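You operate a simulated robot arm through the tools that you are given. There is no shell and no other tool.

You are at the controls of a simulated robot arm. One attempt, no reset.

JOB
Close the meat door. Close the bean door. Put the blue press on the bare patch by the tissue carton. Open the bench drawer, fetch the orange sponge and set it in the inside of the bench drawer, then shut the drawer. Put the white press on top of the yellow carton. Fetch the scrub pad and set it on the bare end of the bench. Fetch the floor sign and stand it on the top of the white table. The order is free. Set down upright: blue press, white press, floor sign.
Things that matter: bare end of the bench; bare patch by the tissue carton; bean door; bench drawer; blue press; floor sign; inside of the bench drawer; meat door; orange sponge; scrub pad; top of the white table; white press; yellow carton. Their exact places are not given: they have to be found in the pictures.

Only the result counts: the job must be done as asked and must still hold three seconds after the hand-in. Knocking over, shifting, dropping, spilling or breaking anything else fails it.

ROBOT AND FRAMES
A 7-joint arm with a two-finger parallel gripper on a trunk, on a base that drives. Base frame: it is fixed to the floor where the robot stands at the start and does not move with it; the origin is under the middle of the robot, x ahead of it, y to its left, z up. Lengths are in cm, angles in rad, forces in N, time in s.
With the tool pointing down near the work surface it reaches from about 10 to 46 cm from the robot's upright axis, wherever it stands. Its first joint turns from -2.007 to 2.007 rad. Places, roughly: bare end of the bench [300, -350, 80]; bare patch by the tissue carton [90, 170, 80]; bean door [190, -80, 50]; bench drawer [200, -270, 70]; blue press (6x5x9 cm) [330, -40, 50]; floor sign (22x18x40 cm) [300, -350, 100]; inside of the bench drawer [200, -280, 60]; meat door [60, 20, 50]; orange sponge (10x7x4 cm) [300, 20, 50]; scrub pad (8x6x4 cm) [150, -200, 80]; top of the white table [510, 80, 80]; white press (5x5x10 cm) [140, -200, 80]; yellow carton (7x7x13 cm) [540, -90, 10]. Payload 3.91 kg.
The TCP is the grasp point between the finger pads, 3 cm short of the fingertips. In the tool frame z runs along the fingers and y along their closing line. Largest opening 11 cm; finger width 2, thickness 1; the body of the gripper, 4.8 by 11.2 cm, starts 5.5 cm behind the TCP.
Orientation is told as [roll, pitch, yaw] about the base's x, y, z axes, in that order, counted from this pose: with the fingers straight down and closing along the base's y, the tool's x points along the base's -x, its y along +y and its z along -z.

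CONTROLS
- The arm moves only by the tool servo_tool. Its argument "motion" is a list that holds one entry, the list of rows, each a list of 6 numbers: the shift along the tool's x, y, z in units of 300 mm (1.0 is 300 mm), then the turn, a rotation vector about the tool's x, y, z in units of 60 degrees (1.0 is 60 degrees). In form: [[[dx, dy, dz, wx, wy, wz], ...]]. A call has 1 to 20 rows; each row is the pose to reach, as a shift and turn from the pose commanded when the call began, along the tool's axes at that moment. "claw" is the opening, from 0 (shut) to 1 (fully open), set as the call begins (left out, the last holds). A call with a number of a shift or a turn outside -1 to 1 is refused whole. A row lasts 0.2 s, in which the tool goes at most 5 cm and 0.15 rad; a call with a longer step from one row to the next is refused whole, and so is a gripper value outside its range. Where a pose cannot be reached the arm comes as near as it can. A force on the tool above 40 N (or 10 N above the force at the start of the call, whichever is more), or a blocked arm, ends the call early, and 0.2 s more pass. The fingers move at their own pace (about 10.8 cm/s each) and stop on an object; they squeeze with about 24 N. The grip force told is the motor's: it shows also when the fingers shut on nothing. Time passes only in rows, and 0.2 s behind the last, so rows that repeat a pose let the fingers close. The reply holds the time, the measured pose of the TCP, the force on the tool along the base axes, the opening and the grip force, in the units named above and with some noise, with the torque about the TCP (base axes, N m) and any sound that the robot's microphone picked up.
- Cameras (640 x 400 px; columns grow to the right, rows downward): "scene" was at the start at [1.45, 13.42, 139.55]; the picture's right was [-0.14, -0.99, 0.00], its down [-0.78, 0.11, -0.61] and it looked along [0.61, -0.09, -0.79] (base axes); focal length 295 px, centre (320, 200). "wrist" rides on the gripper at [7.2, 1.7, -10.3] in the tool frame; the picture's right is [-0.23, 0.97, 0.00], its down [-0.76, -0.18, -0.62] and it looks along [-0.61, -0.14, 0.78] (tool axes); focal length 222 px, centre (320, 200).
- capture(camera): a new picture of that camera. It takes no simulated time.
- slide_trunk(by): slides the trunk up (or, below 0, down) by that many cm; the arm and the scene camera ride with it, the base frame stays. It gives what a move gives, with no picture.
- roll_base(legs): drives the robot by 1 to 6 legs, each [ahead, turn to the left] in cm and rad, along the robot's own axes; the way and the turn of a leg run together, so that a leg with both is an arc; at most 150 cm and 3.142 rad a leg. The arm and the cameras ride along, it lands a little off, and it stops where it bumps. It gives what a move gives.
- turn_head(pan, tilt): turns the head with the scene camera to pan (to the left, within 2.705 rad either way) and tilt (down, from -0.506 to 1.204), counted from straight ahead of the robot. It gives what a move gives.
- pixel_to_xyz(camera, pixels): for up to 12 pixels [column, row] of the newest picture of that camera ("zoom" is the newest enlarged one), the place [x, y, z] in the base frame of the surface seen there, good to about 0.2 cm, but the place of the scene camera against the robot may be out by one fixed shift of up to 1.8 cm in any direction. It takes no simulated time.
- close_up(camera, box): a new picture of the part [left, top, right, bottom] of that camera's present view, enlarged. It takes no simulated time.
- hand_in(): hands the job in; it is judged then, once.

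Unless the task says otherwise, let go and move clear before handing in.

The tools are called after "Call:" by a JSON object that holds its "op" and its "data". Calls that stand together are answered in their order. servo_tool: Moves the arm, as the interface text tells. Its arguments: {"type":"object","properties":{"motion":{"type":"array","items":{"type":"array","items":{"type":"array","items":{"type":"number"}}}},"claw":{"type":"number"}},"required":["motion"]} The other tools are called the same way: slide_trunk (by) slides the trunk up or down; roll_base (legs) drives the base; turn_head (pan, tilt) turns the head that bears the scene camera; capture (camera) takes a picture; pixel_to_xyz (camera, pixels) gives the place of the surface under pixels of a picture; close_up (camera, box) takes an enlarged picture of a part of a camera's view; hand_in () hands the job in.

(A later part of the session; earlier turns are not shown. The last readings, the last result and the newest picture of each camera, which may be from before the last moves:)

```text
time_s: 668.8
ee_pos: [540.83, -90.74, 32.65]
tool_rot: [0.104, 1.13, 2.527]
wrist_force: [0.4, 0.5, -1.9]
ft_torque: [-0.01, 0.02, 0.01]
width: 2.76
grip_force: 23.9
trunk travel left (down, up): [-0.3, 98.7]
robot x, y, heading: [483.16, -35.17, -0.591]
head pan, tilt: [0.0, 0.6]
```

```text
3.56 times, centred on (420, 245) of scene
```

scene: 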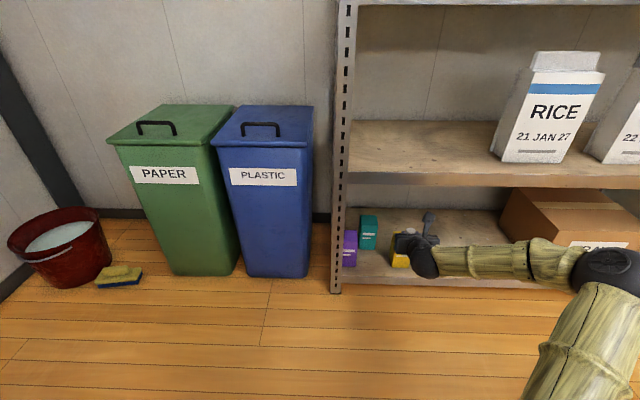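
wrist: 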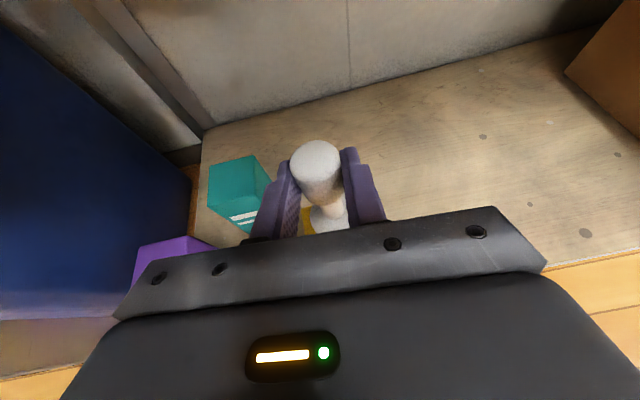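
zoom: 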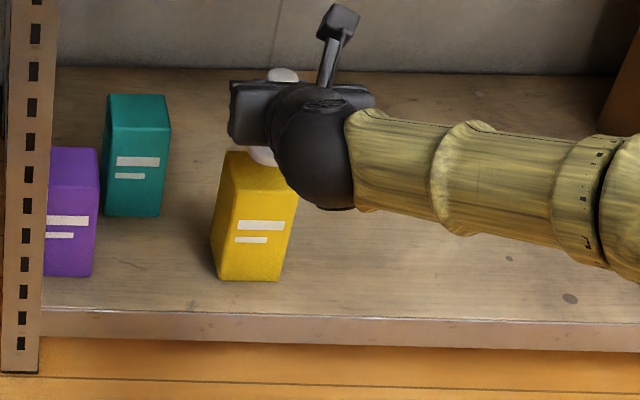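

Call:
{"op": "close_up", "data": {"camera": "wrist", "box": [270, 130, 380, 240]}}

Call:
{"op": "pixel_to_xyz", "data": {"camera": "scene", "pixels": [[400, 250], [402, 232], [412, 236], [395, 235], [404, 233], [408, 210], [405, 232]]}}

```text
3.64 times, centred on (325, 185) of wrist
```

zoom: 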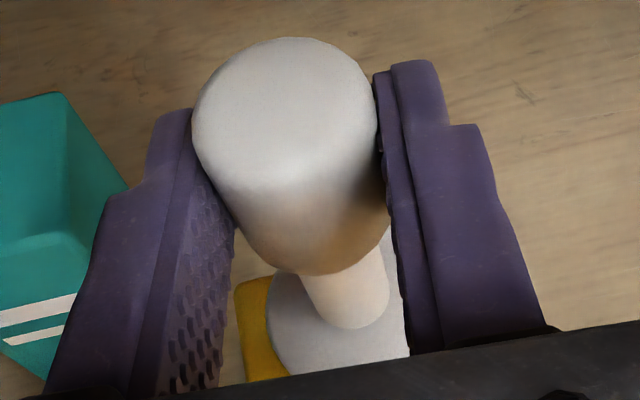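

```text
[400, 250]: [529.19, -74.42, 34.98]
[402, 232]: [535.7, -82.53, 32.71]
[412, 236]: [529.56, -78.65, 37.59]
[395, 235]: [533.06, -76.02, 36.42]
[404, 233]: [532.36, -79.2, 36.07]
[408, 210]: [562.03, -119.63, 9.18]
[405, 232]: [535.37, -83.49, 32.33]
```

Call:
{"op": "pixel_to_xyz", "data": {"camera": "wrist", "pixels": [[304, 209], [305, 220], [303, 226], [311, 218], [318, 222], [330, 222], [340, 200], [345, 210], [325, 230], [317, 160]]}}

```text
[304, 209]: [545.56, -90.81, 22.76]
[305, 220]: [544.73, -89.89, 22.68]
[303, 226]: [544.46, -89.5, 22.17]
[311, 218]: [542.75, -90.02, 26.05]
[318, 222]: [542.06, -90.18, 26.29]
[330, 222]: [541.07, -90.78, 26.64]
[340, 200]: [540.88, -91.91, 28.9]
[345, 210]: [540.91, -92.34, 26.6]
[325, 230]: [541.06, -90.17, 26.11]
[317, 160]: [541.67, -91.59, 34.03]
```

The press axis (≈541.5,-91.3) is centred over the carton (6 cm square top, z=22.7), bottom at ≈25. Lower 1.8 cm then creep.

Call:
{"op": "servo_tool", "data": {"motion": [[[-0.018, -0.0009, 0.0085, 0, 0, 0], [-0.036, -0.0017, 0.017, 0, 0, 0], [-0.0543, -0.0026, 0.0255, 0, 0, 0]]]}}

Call:
{"op": "servo_tool", "data": {"motion": [[[-0.005, -0.0002, 0.0024, 0, 0, 0], [-0.009, -0.0004, 0.0042, 0, 0, 0]]]}}

```text
time_s: 669.6
ee_pos: [540.86, -90.73, 30.67]
tool_rot: [0.103, 1.13, 2.527]
wrist_force: [0.0, -0.1, -1.7]
ft_torque: [0.0, 0.04, 0.03]
width: 2.76
grip_force: 24.1
trunk travel left (down, up): [-0.3, 98.7]
robot x, y, heading: [483.16, -35.37, -0.59]
head pan, tilt: [0.0, 0.6]
```

```text
time_s: 670.2
ee_pos: [540.82, -90.73, 30.46]
tool_rot: [0.103, 1.129, 2.527]
wrist_force: [-1.5, 1.6, 1.4]
ft_torque: [0.07, -0.02, 0.02]
width: 2.77
grip_force: 24.1
trunk travel left (down, up): [-0.3, 98.7]
robot x, y, heading: [483.21, -35.06, -0.59]
head pan, tilt: [0.0, 0.6]
```

Call:
{"op": "servo_tool", "data": {"motion": [[[-0.003, -0.0001, 0.0014, 0, 0, 0]]]}}

Call:
{"op": "close_up", "data": {"camera": "scene", "box": [350, 200, 460, 280]}}

```text
time_s: 670.6
ee_pos: [540.84, -90.71, 30.45]
tool_rot: [0.106, 1.131, 2.529]
wrist_force: [-0.1, 0.3, 4.4]
ft_torque: [0.07, -0.15, 0.0]
width: 2.75
grip_force: 23.8
trunk travel left (down, up): [-0.3, 98.7]
robot x, y, heading: [483.02, -35.59, -0.591]
head pan, tilt: [0.0, 0.6]
```

```text
5.00 times, centred on (405, 240) of scene
```

zoom: 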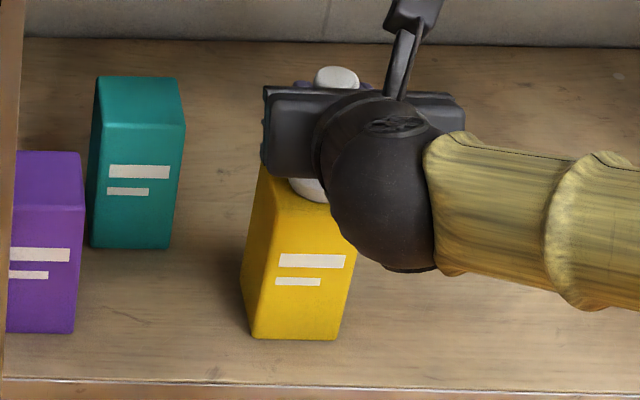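

Light contact (4 N). Open the fingers and withdraw along the tool axis.

Call:
{"op": "servo_tool", "data": {"motion": [[[0, 0, 0, 0, 0, 0], [0, 0, 0, 0, 0, 0], [0, 0, 0, 0, 0, 0], [0, 0, -0.03, 0, 0, 0], [0, 0, -0.08, 0, 0, 0], [0, 0, -0.15, 0, 0, 0], [0, 0, -0.25, 0, 0, 0]]], "claw": 0.5}}

Call:
{"op": "capture", "data": {"camera": "wrist"}}

Call:
{"op": "close_up", "data": {"camera": "scene", "box": [350, 190, 460, 280]}}

```text
time_s: 672.2
ee_pos: [535.68, -86.18, 33.61]
tool_rot: [0.103, 1.128, 2.527]
wrist_force: [-0.4, -0.2, 0.0]
ft_torque: [-0.01, 0.0, 0.0]
width: 5.48
grip_force: 0.0
trunk travel left (down, up): [-0.3, 98.7]
robot x, y, heading: [483.3, -35.54, -0.592]
head pan, tilt: [0.0, 0.6]
```

```text
taken
```

wrist: 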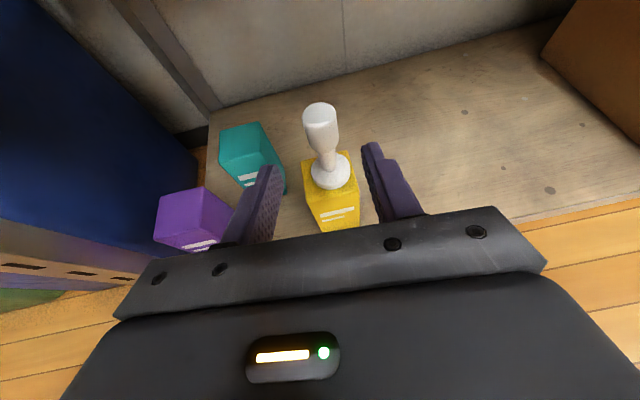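

```text
4.44 times, centred on (405, 235) of scene
```

zoom: 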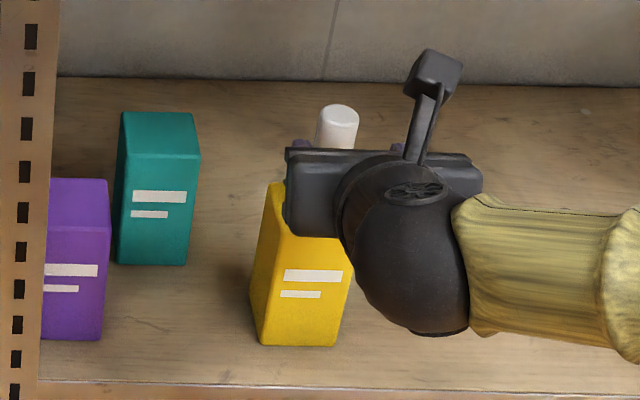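

Call:
{"op": "close_up", "data": {"camera": "wrist", "box": [260, 80, 400, 240]}}

Call:
{"op": "roll_base", "data": {"legs": [[-35, 0]]}}

Call:
{"op": "capture", "data": {"camera": "scene"}}

Call:
{"op": "close_up", "data": {"camera": "scene", "box": [320, 140, 460, 260]}}

```text
2.50 times, centred on (330, 160) of wrist
```

zoom: 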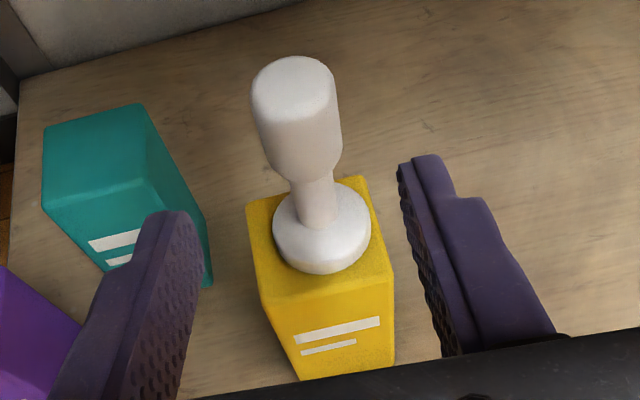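

```text
time_s: 674.7
ee_pos: [506.97, -66.99, 33.5]
tool_rot: [0.103, 1.129, 2.525]
wrist_force: [0.3, -0.1, 0.2]
ft_torque: [-0.02, 0.01, -0.02]
width: 5.5
grip_force: 0.1
trunk travel left (down, up): [-0.3, 98.7]
robot x, y, heading: [454.43, -16.19, -0.595]
head pan, tilt: [0.0, 0.6]
```

```text
taken
```

scene: 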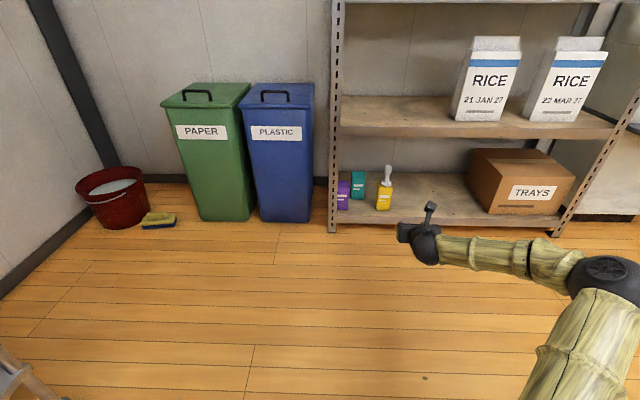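

```text
3.33 times, centred on (390, 200) of scene
```

zoom: 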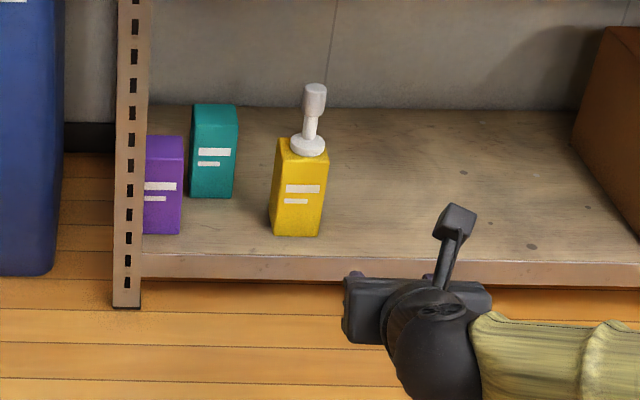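

The white press stands upright on the yellow carton. Last item: the scrub pad. Raise the trunk and drive back to the table by the dispenser.

Call:
{"op": "slide_trunk", "data": {"by": 40}}

Call:
{"op": "slide_trunk", "data": {"by": 17.5}}

Call:
{"op": "roll_base", "data": {"legs": [[0, -1.458], [107, 0], [0, -0.644], [130, 0]]}}

```text
time_s: 678.6
ee_pos: [506.94, -67.13, 73.54]
tool_rot: [0.104, 1.13, 2.525]
wrist_force: [-0.5, -0.9, -0.3]
ft_torque: [0.02, 0.0, -0.02]
width: 5.51
grip_force: 0.1
trunk travel left (down, up): [-40.3, 58.7]
robot x, y, heading: [454.82, -16.14, -0.589]
head pan, tilt: [0.0, 0.6]
```

```text
time_s: 680.5
ee_pos: [506.95, -67.05, 91.01]
tool_rot: [0.103, 1.131, 2.526]
wrist_force: [-0.2, 0.6, -0.2]
ft_torque: [-0.02, -0.01, -0.02]
width: 5.5
grip_force: 0.0
trunk travel left (down, up): [-57.8, 41.2]
robot x, y, heading: [454.56, -16.25, -0.594]
head pan, tilt: [0.0, 0.6]
```

```text
time_s: 701.8
ee_pos: [215.81, -182.63, 91.1]
tool_rot: [0.104, 1.129, 0.413]
wrist_force: [-0.2, 0.3, -0.6]
ft_torque: [-0.02, -0.02, -0.01]
width: 5.51
grip_force: 0.1
trunk travel left (down, up): [-57.8, 41.2]
robot x, y, heading: [286.31, -163.84, -2.703]
head pan, tilt: [0.0, 0.6]
```

Call:
{"op": "roll_base", "data": {"legs": [[0, -0.154], [44.6, 0], [0, 0.04]]}}

Call:
{"op": "capture", "data": {"camera": "wrist"}}

Call:
{"op": "close_up", "data": {"camera": "wrist", "box": [180, 0, 340, 120]}}

```text
time_s: 706.2
ee_pos: [171.06, -186.79, 91.16]
tool_rot: [0.103, 1.13, 0.294]
wrist_force: [0.0, -0.3, 0.7]
ft_torque: [-0.02, 0.01, 0.03]
width: 5.49
grip_force: 0.0
trunk travel left (down, up): [-57.8, 41.2]
robot x, y, heading: [243.72, -176.17, -2.818]
head pan, tilt: [0.0, 0.6]
```

```text
taken
```

wrist: 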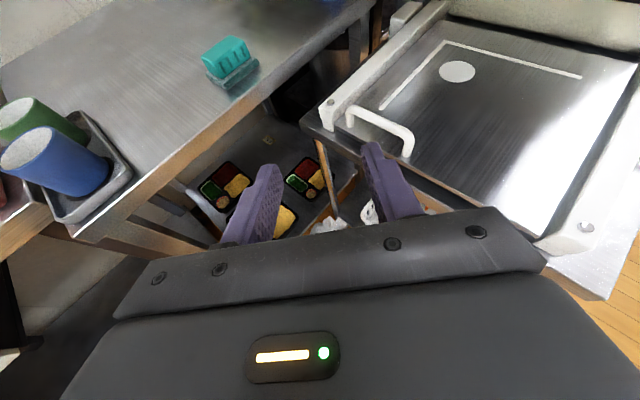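

```text
3.33 times, centred on (260, 60) of wrist
```

zoom: 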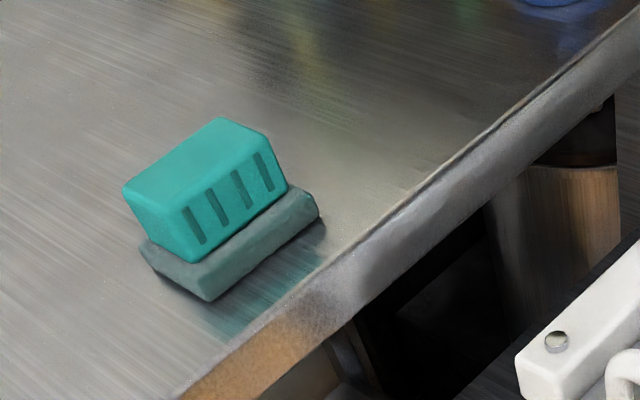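

Call:
{"op": "pixel_to_xyz", "data": {"camera": "wrist", "pixels": [[203, 57], [229, 37], [242, 43], [220, 62], [207, 74], [227, 88], [257, 64], [225, 50], [228, 84], [250, 70], [214, 80]]}}

```text
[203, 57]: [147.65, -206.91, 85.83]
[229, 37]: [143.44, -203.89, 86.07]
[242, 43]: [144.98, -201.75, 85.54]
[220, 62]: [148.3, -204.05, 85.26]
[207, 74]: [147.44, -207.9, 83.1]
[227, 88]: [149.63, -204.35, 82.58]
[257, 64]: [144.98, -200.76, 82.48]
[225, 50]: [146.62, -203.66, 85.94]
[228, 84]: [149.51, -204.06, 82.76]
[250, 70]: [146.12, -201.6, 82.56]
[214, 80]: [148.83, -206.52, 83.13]
```

The pad's short side (≈4.5 cm) is across direction (0.55,0.83), so I'll grip it from above. Back off a little and rotate the tool to point down with its closing line along that direction.

Call:
{"op": "roll_base", "data": {"legs": [[-18, 0]]}}

Call:
{"op": "slide_trunk", "data": {"by": 18}}

Call:
{"op": "servo_tool", "data": {"motion": [[[-0.03, 0, -0.05, 0, -0.135, 0], [-0.06, 0, -0.1, 0, -0.27, 0], [-0.09, 0, -0.15, 0, -0.405, 0], [-0.12, 0, -0.2, 0, -0.54, 0], [-0.15, 0, -0.25, 0, -0.675, 0], [-0.18, 0, -0.3, 0, -0.81, 0]]], "claw": 0.8}}

```text
time_s: 707.8
ee_pos: [188.22, -181.09, 91.11]
tool_rot: [0.104, 1.131, 0.295]
wrist_force: [-0.5, 0.4, 0.3]
ft_torque: [-0.01, 0.0, 0.02]
width: 5.5
grip_force: 0.0
trunk travel left (down, up): [-57.8, 41.2]
robot x, y, heading: [260.89, -170.64, -2.821]
head pan, tilt: [0.0, 0.6]
```

```text
time_s: 709.8
ee_pos: [188.19, -180.95, 109.05]
tool_rot: [0.104, 1.131, 0.292]
wrist_force: [0.3, 0.6, -0.4]
ft_torque: [0.01, -0.01, 0.02]
width: 5.49
grip_force: 0.0
trunk travel left (down, up): [-75.8, 23.2]
robot x, y, heading: [260.44, -170.84, -2.825]
head pan, tilt: [0.0, 0.6]
```

```text
time_s: 711.2
ee_pos: [198.35, -179.01, 108.0]
tool_rot: [0.046, 0.282, 0.212]
wrist_force: [-0.1, 0.8, 0.4]
ft_torque: [-0.02, -0.02, 0.04]
width: 8.81
grip_force: 0.1
trunk travel left (down, up): [-75.8, 23.2]
robot x, y, heading: [260.4, -171.13, -2.823]
head pan, tilt: [0.0, 0.6]
```

Call:
{"op": "servo_tool", "data": {"motion": [[[-0.03, 0, 0, 0, -0.135, 0], [-0.06, 0, 0, 0, -0.27, 0]]]}}

Call:
{"op": "servo_tool", "data": {"motion": [[[0, 0, 0, 0, 0, 0.13], [0, 0, 0, 0, 0, 0.26], [0, 0, 0, 0, 0, 0.39], [0, 0, 0, 0, 0, 0.52], [0, 0, 0, 0, 0, 0.65], [0, 0, 0, 0, 0, 0.74]]]}}

Call:
{"op": "capture", "data": {"camera": "wrist"}}

Call:
{"op": "turn_head", "data": {"pan": -0.1, "tilt": 0.6}}

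Call:
{"op": "capture", "data": {"camera": "scene"}}

```text
time_s: 711.8
ee_pos: [200.07, -178.64, 107.39]
tool_rot: [0.042, -0.002, 0.203]
wrist_force: [1.0, -0.1, 0.9]
ft_torque: [0.0, -0.03, 0.0]
width: 8.8
grip_force: 0.1
trunk travel left (down, up): [-75.8, 23.2]
robot x, y, heading: [260.48, -170.76, -2.823]
head pan, tilt: [0.0, 0.6]
```

```text
time_s: 713.2
ee_pos: [200.13, -178.5, 107.62]
tool_rot: [0.029, 0.032, -0.577]
wrist_force: [-0.2, 0.0, 0.6]
ft_torque: [-0.03, 0.0, 0.0]
width: 8.8
grip_force: 0.1
trunk travel left (down, up): [-75.8, 23.2]
robot x, y, heading: [260.4, -170.89, -2.822]
head pan, tilt: [0.0, 0.6]
```

```text
taken
```

wrist: 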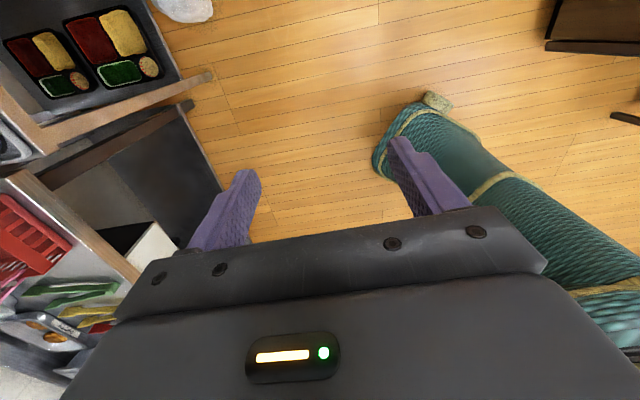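

```text
time_s: 713.9
ee_pos: [200.28, -178.49, 107.49]
tool_rot: [0.03, 0.031, -0.574]
wrist_force: [-0.3, -0.8, -1.0]
ft_torque: [-0.01, 0.02, 0.0]
width: 8.8
grip_force: 0.1
trunk travel left (down, up): [-75.8, 23.2]
robot x, y, heading: [260.56, -170.78, -2.823]
head pan, tilt: [-0.099, 0.6]
```

```text
taken
```

scene: 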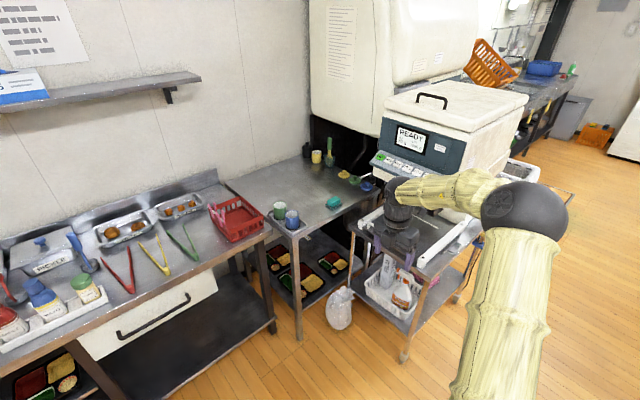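

Call:
{"op": "pixel_to_xyz", "data": {"camera": "scene", "pixels": [[520, 210], [500, 200], [545, 190], [460, 190], [410, 195], [430, 205]]}}

```text
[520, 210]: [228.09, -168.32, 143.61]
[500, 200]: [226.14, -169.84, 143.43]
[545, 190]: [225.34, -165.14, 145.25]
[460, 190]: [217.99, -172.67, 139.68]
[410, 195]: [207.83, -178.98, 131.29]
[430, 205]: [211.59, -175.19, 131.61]
```

Elbow clearance to the panel is ~20 cm. Drive into position above the pad (staying high).

Call:
{"op": "roll_base", "data": {"legs": [[0, 0.127], [50, 0], [0, -0.127]]}}

Call:
{"op": "capture", "data": {"camera": "wrist"}}

Call:
{"op": "capture", "data": {"camera": "scene"}}

```text
time_s: 718.7
ee_pos: [155.6, -200.62, 107.58]
tool_rot: [0.03, 0.03, -0.563]
wrist_force: [0.9, 0.6, 0.6]
ft_torque: [0.0, -0.01, 0.04]
width: 8.81
grip_force: 0.1
trunk travel left (down, up): [-75.8, 23.2]
robot x, y, heading: [216.13, -192.22, -2.811]
head pan, tilt: [-0.099, 0.6]
```

```text
taken
```

wrist: 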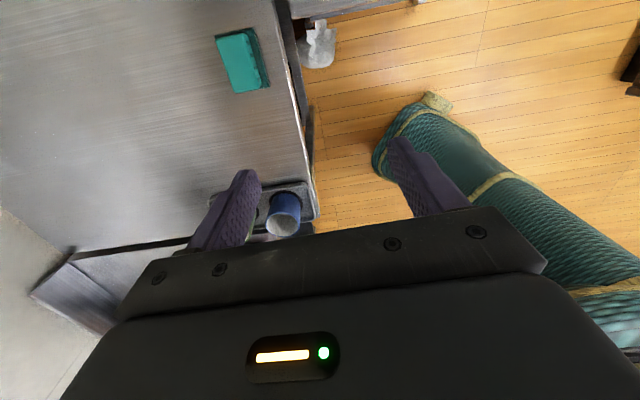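

```text
taken
```

scene: 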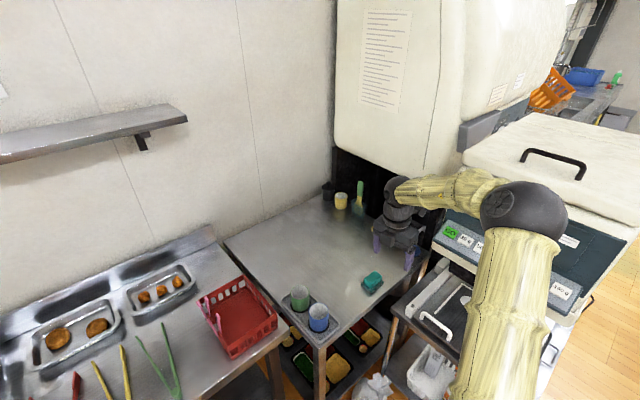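

Call:
{"op": "pixel_to_xyz", "data": {"camera": "wrist", "pixels": [[240, 58], [217, 40], [250, 30], [268, 80], [235, 90], [228, 64], [252, 52], [285, 60], [305, 150]]}}

Call:
{"op": "close_up", "data": {"camera": "wrist", "box": [180, 0, 320, 120]}}

```text
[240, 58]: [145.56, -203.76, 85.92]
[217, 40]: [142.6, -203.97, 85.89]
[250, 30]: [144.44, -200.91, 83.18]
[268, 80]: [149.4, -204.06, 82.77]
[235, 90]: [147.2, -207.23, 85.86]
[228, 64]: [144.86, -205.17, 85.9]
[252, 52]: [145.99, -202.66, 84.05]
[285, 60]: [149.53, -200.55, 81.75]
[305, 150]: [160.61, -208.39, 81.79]
```

```text
3.33 times, centred on (250, 60) of wrist
```

zoom: 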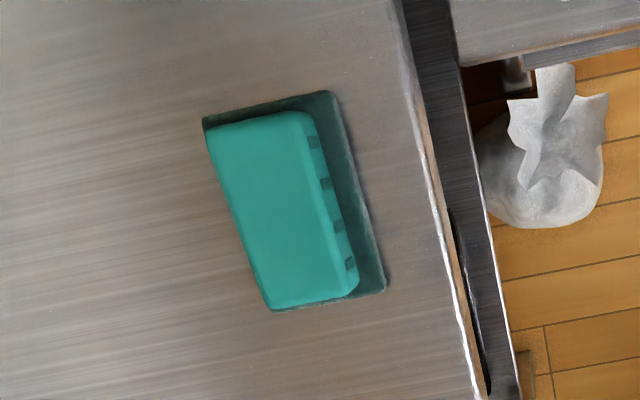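

Pad base centre is (146.0,-204.1), short axis (0.63,0.78). Rotate the tool 0.12 rad to match and drive 10 cm forward to sit over it.

Call:
{"op": "servo_tool", "data": {"motion": [[[0, 0, 0, 0, 0, 0.114]]]}}

Call:
{"op": "roll_base", "data": {"legs": [[10, 0]]}}

Call:
{"op": "slide_trunk", "data": {"by": -12}}

Call:
{"op": "capture", "data": {"camera": "wrist"}}

```text
time_s: 719.1
ee_pos: [155.68, -200.66, 107.46]
tool_rot: [0.027, 0.034, -0.684]
wrist_force: [-0.5, -0.3, -0.3]
ft_torque: [-0.01, -0.01, 0.0]
width: 8.82
grip_force: 0.1
trunk travel left (down, up): [-75.8, 23.2]
robot x, y, heading: [216.17, -192.25, -2.812]
head pan, tilt: [-0.099, 0.6]
```

```text
time_s: 720.4
ee_pos: [145.65, -204.16, 107.32]
tool_rot: [0.028, 0.035, -0.686]
wrist_force: [1.0, -0.4, -0.4]
ft_torque: [0.04, -0.02, 0.02]
width: 8.8
grip_force: 0.2
trunk travel left (down, up): [-75.8, 23.2]
robot x, y, heading: [206.49, -195.52, -2.815]
head pan, tilt: [-0.099, 0.6]
```

```text
time_s: 721.9
ee_pos: [145.86, -203.92, 95.56]
tool_rot: [0.026, 0.035, -0.683]
wrist_force: [0.4, -0.3, -0.6]
ft_torque: [-0.03, -0.01, -0.01]
width: 8.8
grip_force: 0.0
trunk travel left (down, up): [-63.8, 35.2]
robot x, y, heading: [205.96, -195.53, -2.816]
head pan, tilt: [-0.099, 0.6]
```

```text
taken
```

wrist: 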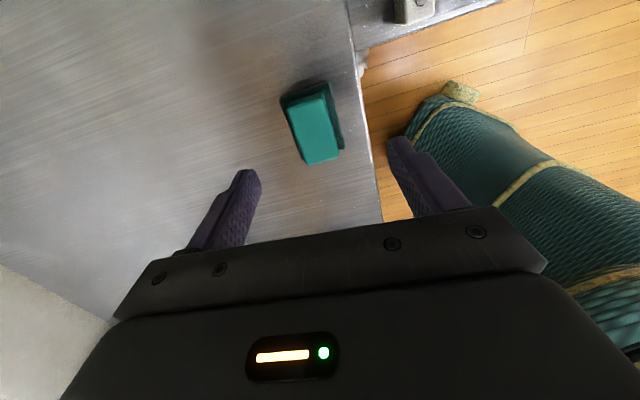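

Call:
{"op": "pixel_to_xyz", "data": {"camera": "wrist", "pixels": [[284, 98], [326, 84], [343, 148], [306, 163], [315, 125], [240, 180], [408, 150]]}}

```text
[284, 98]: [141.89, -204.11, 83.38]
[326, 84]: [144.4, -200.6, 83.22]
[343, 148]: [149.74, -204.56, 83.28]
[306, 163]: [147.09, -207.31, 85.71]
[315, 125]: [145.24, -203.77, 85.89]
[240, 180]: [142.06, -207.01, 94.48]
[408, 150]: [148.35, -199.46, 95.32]
```

Call:
{"op": "slide_trunk", "data": {"by": -8}}

Call:
{"op": "servo_tool", "data": {"motion": [[[0, -0.005, 0.02, 0, 0, 0], [0, -0.005, 0.04, 0, 0, 0], [0, -0.005, 0.055, 0, 0, 0]]]}}

Call:
{"op": "capture", "data": {"camera": "wrist"}}

```text
time_s: 723.0
ee_pos: [145.9, -204.04, 87.59]
tool_rot: [0.026, 0.036, -0.685]
wrist_force: [-0.3, 0.0, 0.1]
ft_torque: [-0.03, -0.03, 0.03]
width: 8.8
grip_force: 0.0
trunk travel left (down, up): [-55.8, 43.2]
robot x, y, heading: [206.31, -195.63, -2.812]
head pan, tilt: [-0.099, 0.6]
```

```text
time_s: 723.8
ee_pos: [145.68, -204.21, 85.83]
tool_rot: [0.027, 0.034, -0.684]
wrist_force: [-0.1, 1.0, 0.1]
ft_torque: [0.02, -0.01, -0.01]
width: 8.81
grip_force: 0.1
trunk travel left (down, up): [-55.8, 43.2]
robot x, y, heading: [205.92, -195.76, -2.82]
head pan, tilt: [-0.099, 0.6]
```

```text
taken
```

wrist: 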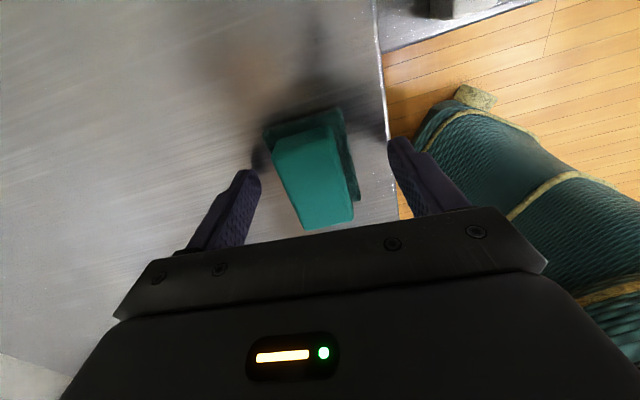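

The fingers straddle the pad. Close and lift.

Call:
{"op": "servo_tool", "data": {"motion": [[[0, 0, 0, 0, 0, 0], [0, 0, 0, 0, 0, 0], [0, 0, 0, 0, 0, 0], [0, 0, 0, 0, 0, 0]]], "claw": 0}}

Call:
{"op": "servo_tool", "data": {"motion": [[[0, 0, -0.03, 0, 0, 0], [0, 0, -0.08, 0, 0, 0], [0, 0, -0.14, 0, 0, 0]]]}}

Call:
{"op": "capture", "data": {"camera": "wrist"}}

```text
time_s: 724.8
ee_pos: [145.66, -204.1, 85.89]
tool_rot: [0.026, 0.033, -0.685]
wrist_force: [-0.3, -1.2, 0.0]
ft_torque: [0.04, 0.01, 0.0]
width: 5.13
grip_force: 23.7
trunk travel left (down, up): [-55.8, 43.2]
robot x, y, heading: [206.23, -195.95, -2.816]
head pan, tilt: [-0.099, 0.6]
```

```text
time_s: 725.6
ee_pos: [145.88, -204.04, 90.05]
tool_rot: [0.026, 0.035, -0.684]
wrist_force: [0.6, 0.0, 0.5]
ft_torque: [-0.02, 0.02, -0.01]
width: 5.12
grip_force: 24.1
trunk travel left (down, up): [-55.8, 43.2]
robot x, y, heading: [205.82, -195.52, -2.809]
head pan, tilt: [-0.099, 0.6]
```

```text
taken
```

wrist: 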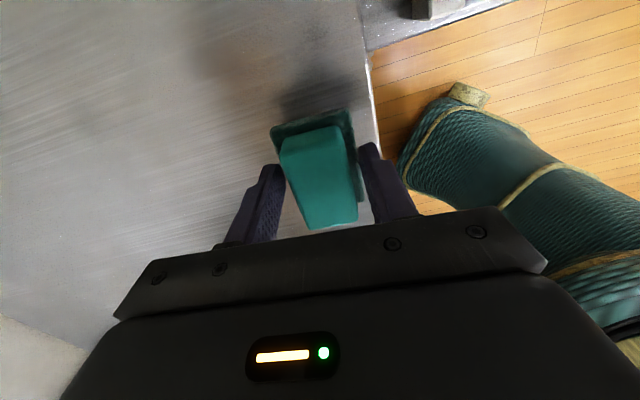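

Pad gripped. Raise, reverse out, and drive to the bench's bare left end.

Call:
{"op": "slide_trunk", "data": {"by": 20}}

Call:
{"op": "roll_base", "data": {"legs": [[-50, 0], [0, 1.742], [118, 0]]}}

Call:
{"op": "turn_head", "data": {"pan": -0.3, "tilt": 0.7}}

Call:
{"op": "capture", "data": {"camera": "scene"}}

Call:
{"op": "capture", "data": {"camera": "wrist"}}

```text
time_s: 727.8
ee_pos: [145.82, -204.2, 109.94]
tool_rot: [0.025, 0.034, -0.685]
wrist_force: [-0.2, 0.0, -0.2]
ft_torque: [0.0, 0.02, -0.01]
width: 5.12
grip_force: 24.5
trunk travel left (down, up): [-75.8, 23.2]
robot x, y, heading: [206.66, -195.82, -2.809]
head pan, tilt: [-0.099, 0.6]
```

```text
time_s: 743.8
ee_pos: [326.54, -339.55, 110.04]
tool_rot: [0.026, 0.036, 1.049]
wrist_force: [0.0, -0.5, -0.5]
ft_torque: [0.0, 0.01, 0.03]
width: 5.12
grip_force: 23.8
trunk travel left (down, up): [-75.8, 23.2]
robot x, y, heading: [308.25, -281.22, -1.085]
head pan, tilt: [-0.099, 0.6]
```

```text
time_s: 744.5
ee_pos: [326.43, -339.61, 110.02]
tool_rot: [0.027, 0.035, 1.05]
wrist_force: [0.6, -0.2, -0.5]
ft_torque: [0.01, 0.01, 0.0]
width: 5.11
grip_force: 24.0
trunk travel left (down, up): [-75.8, 23.2]
robot x, y, heading: [308.7, -281.36, -1.078]
head pan, tilt: [-0.3, 0.7]
```

```text
taken
```

scene: 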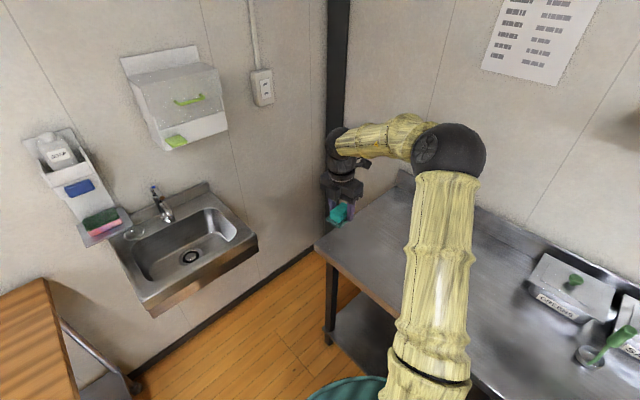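

```text
taken
```

wrist: 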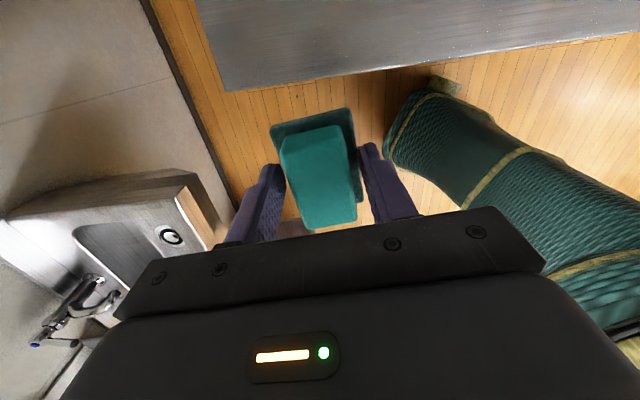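

Turn right so the pad is over the bench end.

Call:
{"op": "roll_base", "data": {"legs": [[0, -0.43]]}}

Call:
{"op": "roll_base", "data": {"legs": [[4, 0]]}}

Call:
{"op": "capture", "data": {"camera": "scene"}}

Call:
{"op": "capture", "data": {"camera": "wrist"}}

```text
time_s: 746.6
ee_pos: [300.62, -341.89, 110.03]
tool_rot: [0.025, 0.034, 0.616]
wrist_force: [-0.3, -0.8, 0.2]
ft_torque: [0.01, -0.01, 0.0]
width: 5.12
grip_force: 23.7
trunk travel left (down, up): [-75.8, 23.2]
robot x, y, heading: [308.35, -281.19, -1.519]
head pan, tilt: [-0.3, 0.7]
```

```text
time_s: 747.5
ee_pos: [300.83, -345.97, 109.82]
tool_rot: [0.029, 0.035, 0.618]
wrist_force: [0.5, 0.1, -1.3]
ft_torque: [0.02, 0.0, 0.0]
width: 5.11
grip_force: 23.7
trunk travel left (down, up): [-75.8, 23.2]
robot x, y, heading: [308.65, -285.38, -1.513]
head pan, tilt: [-0.3, 0.7]
```

```text
taken
```

scene: 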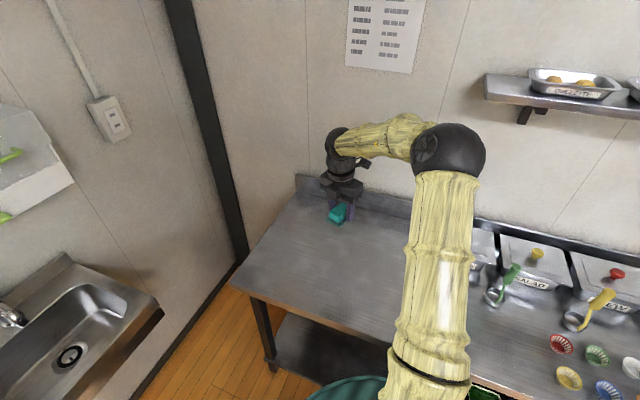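

```text
taken
```

wrist: 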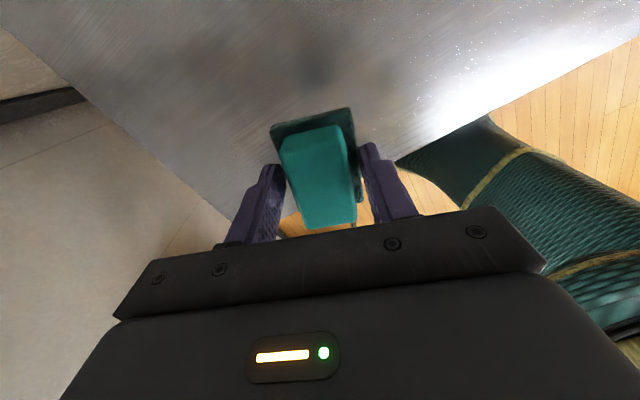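

Call:
{"op": "pixel_to_xyz", "data": {"camera": "wrist", "pixels": [[150, 140], [200, 185], [230, 215], [250, 100], [330, 60], [420, 150], [480, 110], [270, 200]]}}

Call:
{"op": "pixel_to_xyz", "data": {"camera": "scene", "pixels": [[235, 280], [300, 178], [300, 250], [330, 240], [280, 215], [370, 230], [270, 290]]}}

```text
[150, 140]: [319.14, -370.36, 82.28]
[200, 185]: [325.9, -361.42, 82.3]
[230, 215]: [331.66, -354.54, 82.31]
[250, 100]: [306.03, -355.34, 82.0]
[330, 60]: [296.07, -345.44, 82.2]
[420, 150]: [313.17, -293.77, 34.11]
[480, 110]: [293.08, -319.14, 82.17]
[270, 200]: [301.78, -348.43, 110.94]
```

```text
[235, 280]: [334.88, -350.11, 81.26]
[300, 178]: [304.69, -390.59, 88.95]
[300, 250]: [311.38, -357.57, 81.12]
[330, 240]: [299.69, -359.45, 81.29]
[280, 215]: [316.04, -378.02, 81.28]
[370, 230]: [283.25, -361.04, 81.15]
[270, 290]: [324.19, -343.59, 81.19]
```

The spot (301,-349) is 30 cm from the bench's left edge, fully bare. Nudge 3 cm forward and lower.

Call:
{"op": "roll_base", "data": {"legs": [[3, 0]]}}

Call:
{"op": "slide_trunk", "data": {"by": -21.5}}

Call:
{"op": "capture", "data": {"camera": "wrist"}}

```text
time_s: 748.4
ee_pos: [300.97, -349.0, 110.02]
tool_rot: [0.026, 0.033, 0.618]
wrist_force: [0.3, -0.3, -0.1]
ft_torque: [0.02, 0.0, -0.01]
width: 5.1
grip_force: 24.1
trunk travel left (down, up): [-75.8, 23.2]
robot x, y, heading: [308.59, -288.78, -1.519]
head pan, tilt: [-0.3, 0.7]
```

```text
time_s: 750.7
ee_pos: [301.15, -348.78, 88.51]
tool_rot: [0.026, 0.034, 0.619]
wrist_force: [1.1, 0.2, -0.7]
ft_torque: [0.05, 0.01, 0.01]
width: 5.11
grip_force: 24.3
trunk travel left (down, up): [-54.3, 44.7]
robot x, y, heading: [308.97, -288.84, -1.514]
head pan, tilt: [-0.3, 0.7]
```

```text
taken
```

wrist: 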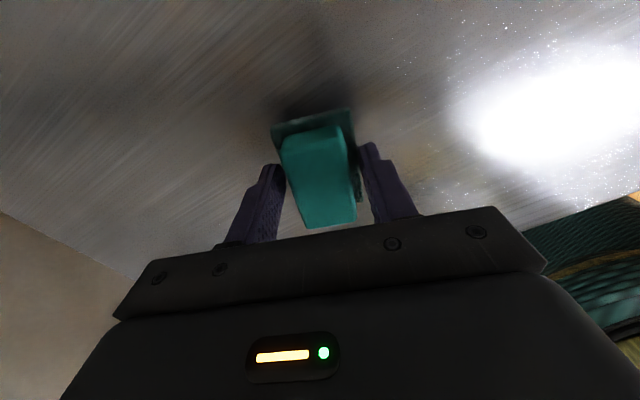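

Call:
{"op": "servo_tool", "data": {"motion": [[[0, 0, 0.025, 0, 0, 0], [0, 0, 0.05, 0, 0, 0], [0, 0, 0.075, 0, 0, 0]]]}}

Call:
{"op": "servo_tool", "data": {"motion": [[[0, 0, 0.006, 0, 0, 0], [0, 0, 0.011, 0, 0, 0]]]}}

```text
time_s: 751.5
ee_pos: [300.98, -348.8, 86.16]
tool_rot: [0.027, 0.033, 0.618]
wrist_force: [0.0, 0.6, 0.4]
ft_torque: [0.0, 0.02, -0.01]
width: 5.12
grip_force: 23.6
trunk travel left (down, up): [-54.3, 44.7]
robot x, y, heading: [308.68, -288.4, -1.517]
head pan, tilt: [-0.3, 0.7]
```

```text
time_s: 752.1
ee_pos: [300.92, -348.88, 86.0]
tool_rot: [0.026, 0.035, 0.616]
wrist_force: [-0.8, -0.6, 1.4]
ft_torque: [-0.02, -0.07, 0.06]
width: 5.11
grip_force: 23.3
trunk travel left (down, up): [-54.3, 44.7]
robot x, y, heading: [308.84, -288.2, -1.511]
head pan, tilt: [-0.3, 0.7]
```

Call:
{"op": "servo_tool", "data": {"motion": [[[0, 0, 0.004, 0, 0, 0], [0, 0, 0.007, 0, 0, 0]]]}}

```text
time_s: 752.7
ee_pos: [300.95, -348.81, 85.97]
tool_rot: [0.024, 0.038, 0.618]
wrist_force: [-1.0, -1.1, 15.3]
ft_torque: [0.03, -0.39, 0.01]
width: 5.11
grip_force: 24.4
trunk travel left (down, up): [-54.3, 44.7]
robot x, y, heading: [308.66, -288.31, -1.513]
head pan, tilt: [-0.3, 0.7]
```

Firm contact (15 N). Release and lift away.

Call:
{"op": "servo_tool", "data": {"motion": [[[0, 0, -0.004, 0, 0, 0], [0, 0, -0.004, 0, 0, 0], [0, 0, -0.004, 0, 0, 0], [0, 0, -0.05, 0, 0, 0], [0, 0, -0.12, 0, 0, 0], [0, 0, -0.2, 0, 0, 0], [0, 0, -0.3, 0, 0, 0]]], "claw": 0.8}}

Call:
{"op": "slide_trunk", "data": {"by": 20}}

Call:
{"op": "capture", "data": {"camera": "wrist"}}

Call:
{"op": "capture", "data": {"camera": "scene"}}

```text
time_s: 754.3
ee_pos: [301.16, -348.84, 94.77]
tool_rot: [0.027, 0.032, 0.621]
wrist_force: [-0.1, -0.8, 0.0]
ft_torque: [-0.01, -0.02, 0.03]
width: 8.81
grip_force: 0.0
trunk travel left (down, up): [-54.3, 44.7]
robot x, y, heading: [308.79, -287.86, -1.506]
head pan, tilt: [-0.3, 0.7]
```

```text
time_s: 756.5
ee_pos: [301.26, -348.93, 114.88]
tool_rot: [0.027, 0.034, 0.617]
wrist_force: [0.5, -0.8, -0.1]
ft_torque: [-0.01, 0.01, 0.01]
width: 8.78
grip_force: 0.1
trunk travel left (down, up): [-74.3, 24.7]
robot x, y, heading: [308.89, -288.27, -1.514]
head pan, tilt: [-0.3, 0.7]
```

```text
taken
```

wrist: 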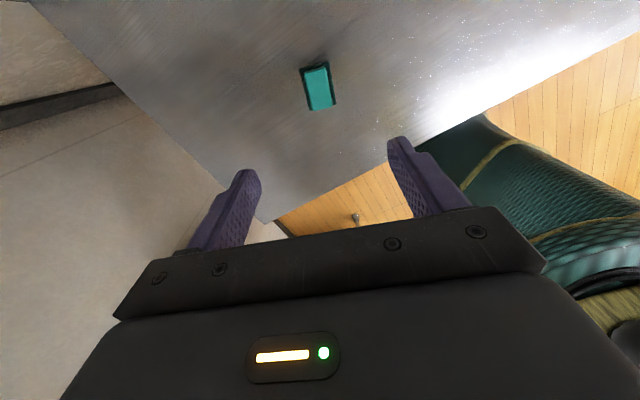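

```text
taken
```

scene: 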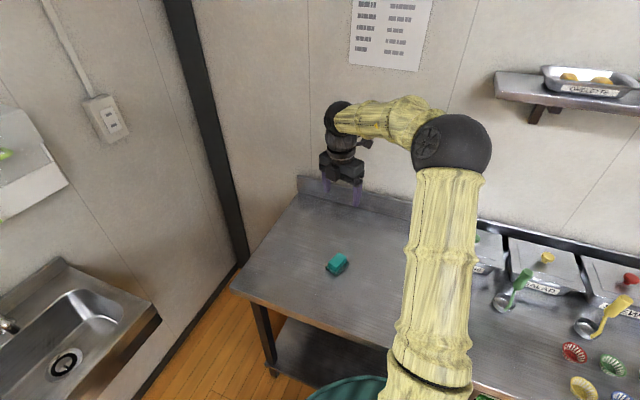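

The scrub pad rests on the bench's bare end. Back off and verify the drawer and bench.

Call:
{"op": "roll_base", "data": {"legs": [[-55, 0]]}}

Call:
{"op": "turn_head", "data": {"pan": -0.5, "tilt": 0.6}}

Call:
{"op": "capture", "data": {"camera": "scene"}}

Call:
{"op": "pixel_to_xyz", "data": {"camera": "scene", "pixels": [[430, 200], [440, 230], [500, 200], [400, 190], [470, 225]]}}

```text
time_s: 760.1
ee_pos: [298.29, -293.66, 114.83]
tool_rot: [0.027, 0.036, 0.624]
wrist_force: [1.7, 0.4, -0.2]
ft_torque: [0.0, -0.01, -0.01]
width: 8.8
grip_force: 0.0
trunk travel left (down, up): [-74.3, 24.7]
robot x, y, heading: [305.21, -232.89, -1.504]
head pan, tilt: [-0.3, 0.7]
```

```text
time_s: 760.8
ee_pos: [298.25, -293.78, 114.82]
tool_rot: [0.026, 0.035, 0.626]
wrist_force: [0.4, 0.1, -0.1]
ft_torque: [0.03, -0.01, 0.01]
width: 8.81
grip_force: 0.0
trunk travel left (down, up): [-74.3, 24.7]
robot x, y, heading: [305.26, -233.09, -1.506]
head pan, tilt: [-0.499, 0.6]
```

```text
taken
```

scene: 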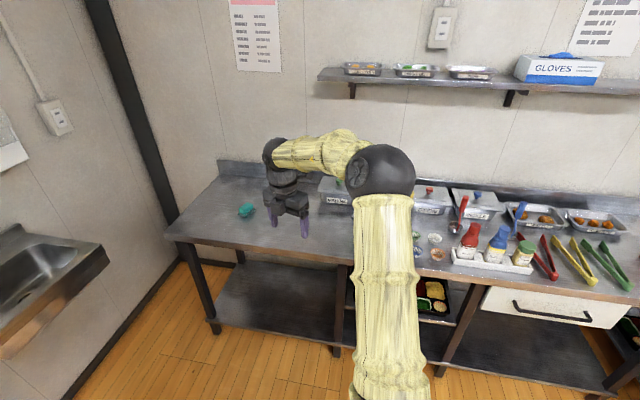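

```text
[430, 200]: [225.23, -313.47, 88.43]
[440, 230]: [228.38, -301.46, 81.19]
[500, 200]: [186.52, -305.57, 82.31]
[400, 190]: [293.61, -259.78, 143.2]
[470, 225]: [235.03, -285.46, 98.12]
```

Call:
{"op": "pixel_to_xyz", "data": {"camera": "scene", "pixels": [[490, 298], [500, 305], [610, 310], [620, 315], [545, 325]]}}

Call:
{"op": "turn_head", "data": {"pan": -1.5, "tilt": 0.5}}

Call:
{"op": "capture", "data": {"camera": "scene"}}

Call:
{"op": "turn_head", "data": {"pan": -2.3, "tilt": 0.5}}

Call:
{"op": "capture", "data": {"camera": "scene"}}

```text
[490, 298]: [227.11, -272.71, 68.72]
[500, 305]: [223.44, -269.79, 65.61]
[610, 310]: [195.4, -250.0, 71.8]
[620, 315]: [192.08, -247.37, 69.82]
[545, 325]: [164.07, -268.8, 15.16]
```

```text
time_s: 762.1
ee_pos: [298.32, -293.74, 114.83]
tool_rot: [0.028, 0.035, 0.625]
wrist_force: [-0.4, 0.4, -0.3]
ft_torque: [0.06, 0.0, 0.0]
width: 8.82
grip_force: 0.2
trunk travel left (down, up): [-74.3, 24.7]
robot x, y, heading: [305.57, -232.99, -1.506]
head pan, tilt: [-1.499, 0.499]
```

```text
taken
```

scene: 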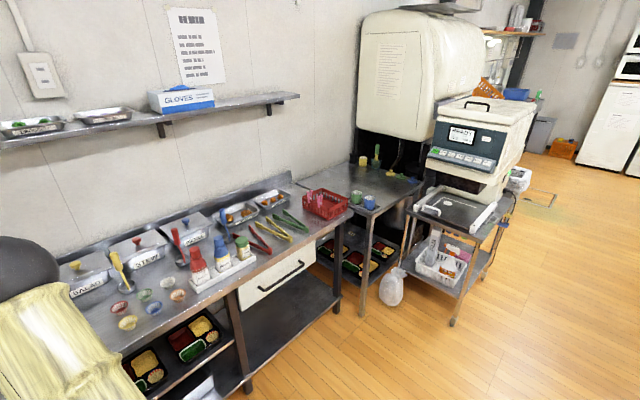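

```text
time_s: 763.2
ee_pos: [298.12, -293.72, 114.85]
tool_rot: [0.026, 0.033, 0.626]
wrist_force: [0.6, -0.9, 0.1]
ft_torque: [-0.02, 0.02, 0.01]
width: 8.81
grip_force: 0.1
trunk travel left (down, up): [-74.3, 24.7]
robot x, y, heading: [305.75, -233.14, -1.509]
head pan, tilt: [-2.3, 0.499]
```

```text
taken
```

scene: 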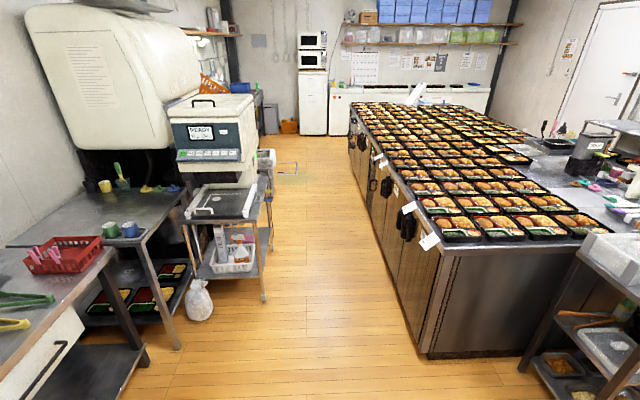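

The drawer face is in its closed plane. Check the doors along the counter front from here.

Call:
{"op": "close_up", "data": {"camera": "scene", "box": [330, 100, 470, 280]}}

Call:
{"op": "pixel_to_xyz", "data": {"camera": "scene", "pixels": [[415, 270], [390, 220], [375, 190], [365, 165], [358, 150]]}}

Call:
{"op": "turn_head", "data": {"pan": 2.2, "tilt": 0.35}}

Call:
{"op": "capture", "data": {"camera": "scene"}}

```text
2.22 times, centred on (400, 190) of scene
```

zoom: 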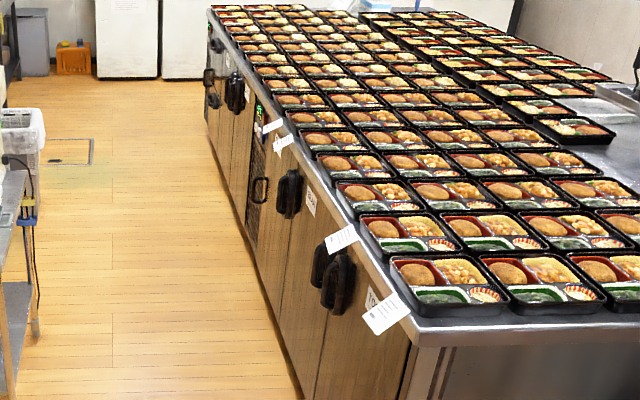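

```text
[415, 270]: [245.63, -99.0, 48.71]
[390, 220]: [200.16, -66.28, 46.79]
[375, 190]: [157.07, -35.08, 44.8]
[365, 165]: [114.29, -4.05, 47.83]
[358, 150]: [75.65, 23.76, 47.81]
```

```text
time_s: 766.8
ee_pos: [298.25, -293.69, 114.84]
tool_rot: [0.028, 0.034, 0.624]
wrist_force: [0.6, 0.0, 0.3]
ft_torque: [0.02, -0.01, -0.01]
width: 8.8
grip_force: 0.1
trunk travel left (down, up): [-74.3, 24.7]
robot x, y, heading: [305.57, -233.14, -1.512]
head pan, tilt: [2.201, 0.351]
```

```text
taken
```

scene: 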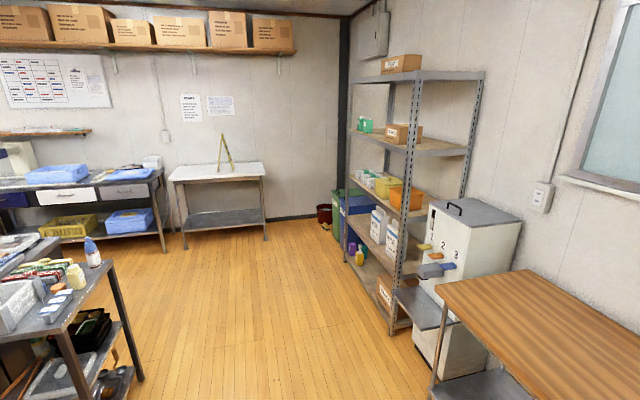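

Call:
{"op": "close_up", "data": {"camera": "scene", "box": [330, 210, 420, 290]}}

Call:
{"op": "close_up", "data": {"camera": "scene", "box": [0, 220, 160, 400]}}

Call:
{"op": "close_up", "data": {"camera": "scene", "box": [160, 110, 290, 250]}}

```text
5.00 times, centred on (375, 250) of scene
```

zoom: 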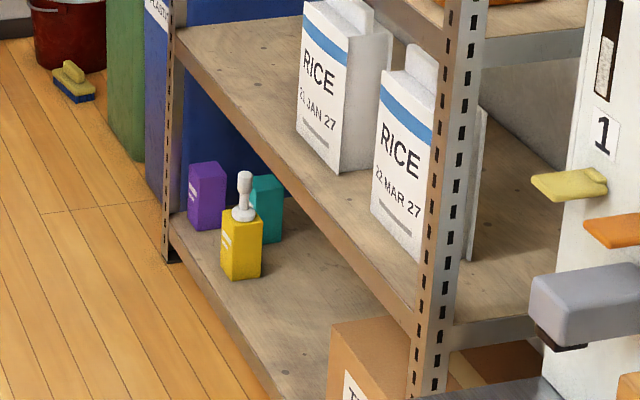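

```text
2.22 times, centred on (80, 310) of scene
```

zoom: 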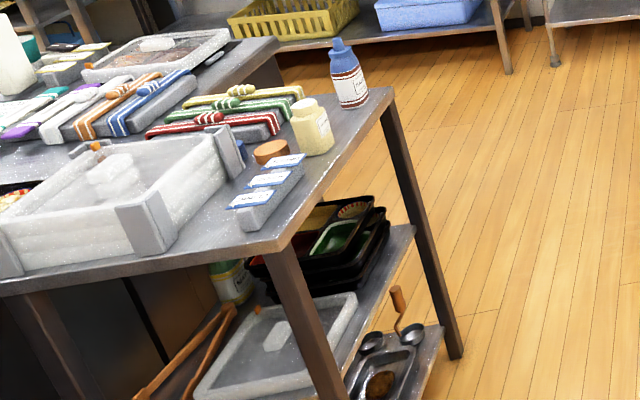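

```text
2.86 times, centred on (225, 180) of scene
```

zoom: 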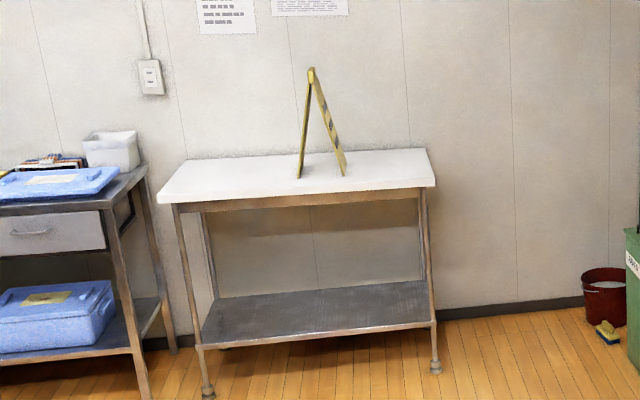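

Call:
{"op": "close_up", "data": {"camera": "scene", "box": [55, 295, 115, 345]}}

```text
8.00 times, centred on (85, 320) of scene
```

zoom: 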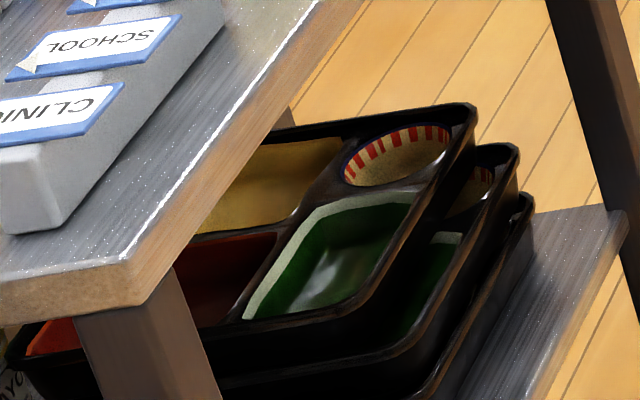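

Call:
{"op": "pixel_to_xyz", "data": {"camera": "zoom", "pixels": [[466, 108], [472, 120], [510, 150], [514, 160], [527, 200], [530, 212], [440, 200], [400, 260], [480, 240], [440, 310], [505, 260], [450, 350]]}}

```text
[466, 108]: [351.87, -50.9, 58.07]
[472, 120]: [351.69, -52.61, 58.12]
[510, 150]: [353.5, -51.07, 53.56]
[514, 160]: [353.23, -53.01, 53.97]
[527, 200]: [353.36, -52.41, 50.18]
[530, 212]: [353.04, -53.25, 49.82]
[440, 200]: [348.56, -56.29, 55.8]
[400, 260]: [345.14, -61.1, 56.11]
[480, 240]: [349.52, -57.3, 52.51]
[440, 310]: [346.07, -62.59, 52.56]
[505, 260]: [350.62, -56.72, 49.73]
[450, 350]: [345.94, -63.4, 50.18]
```

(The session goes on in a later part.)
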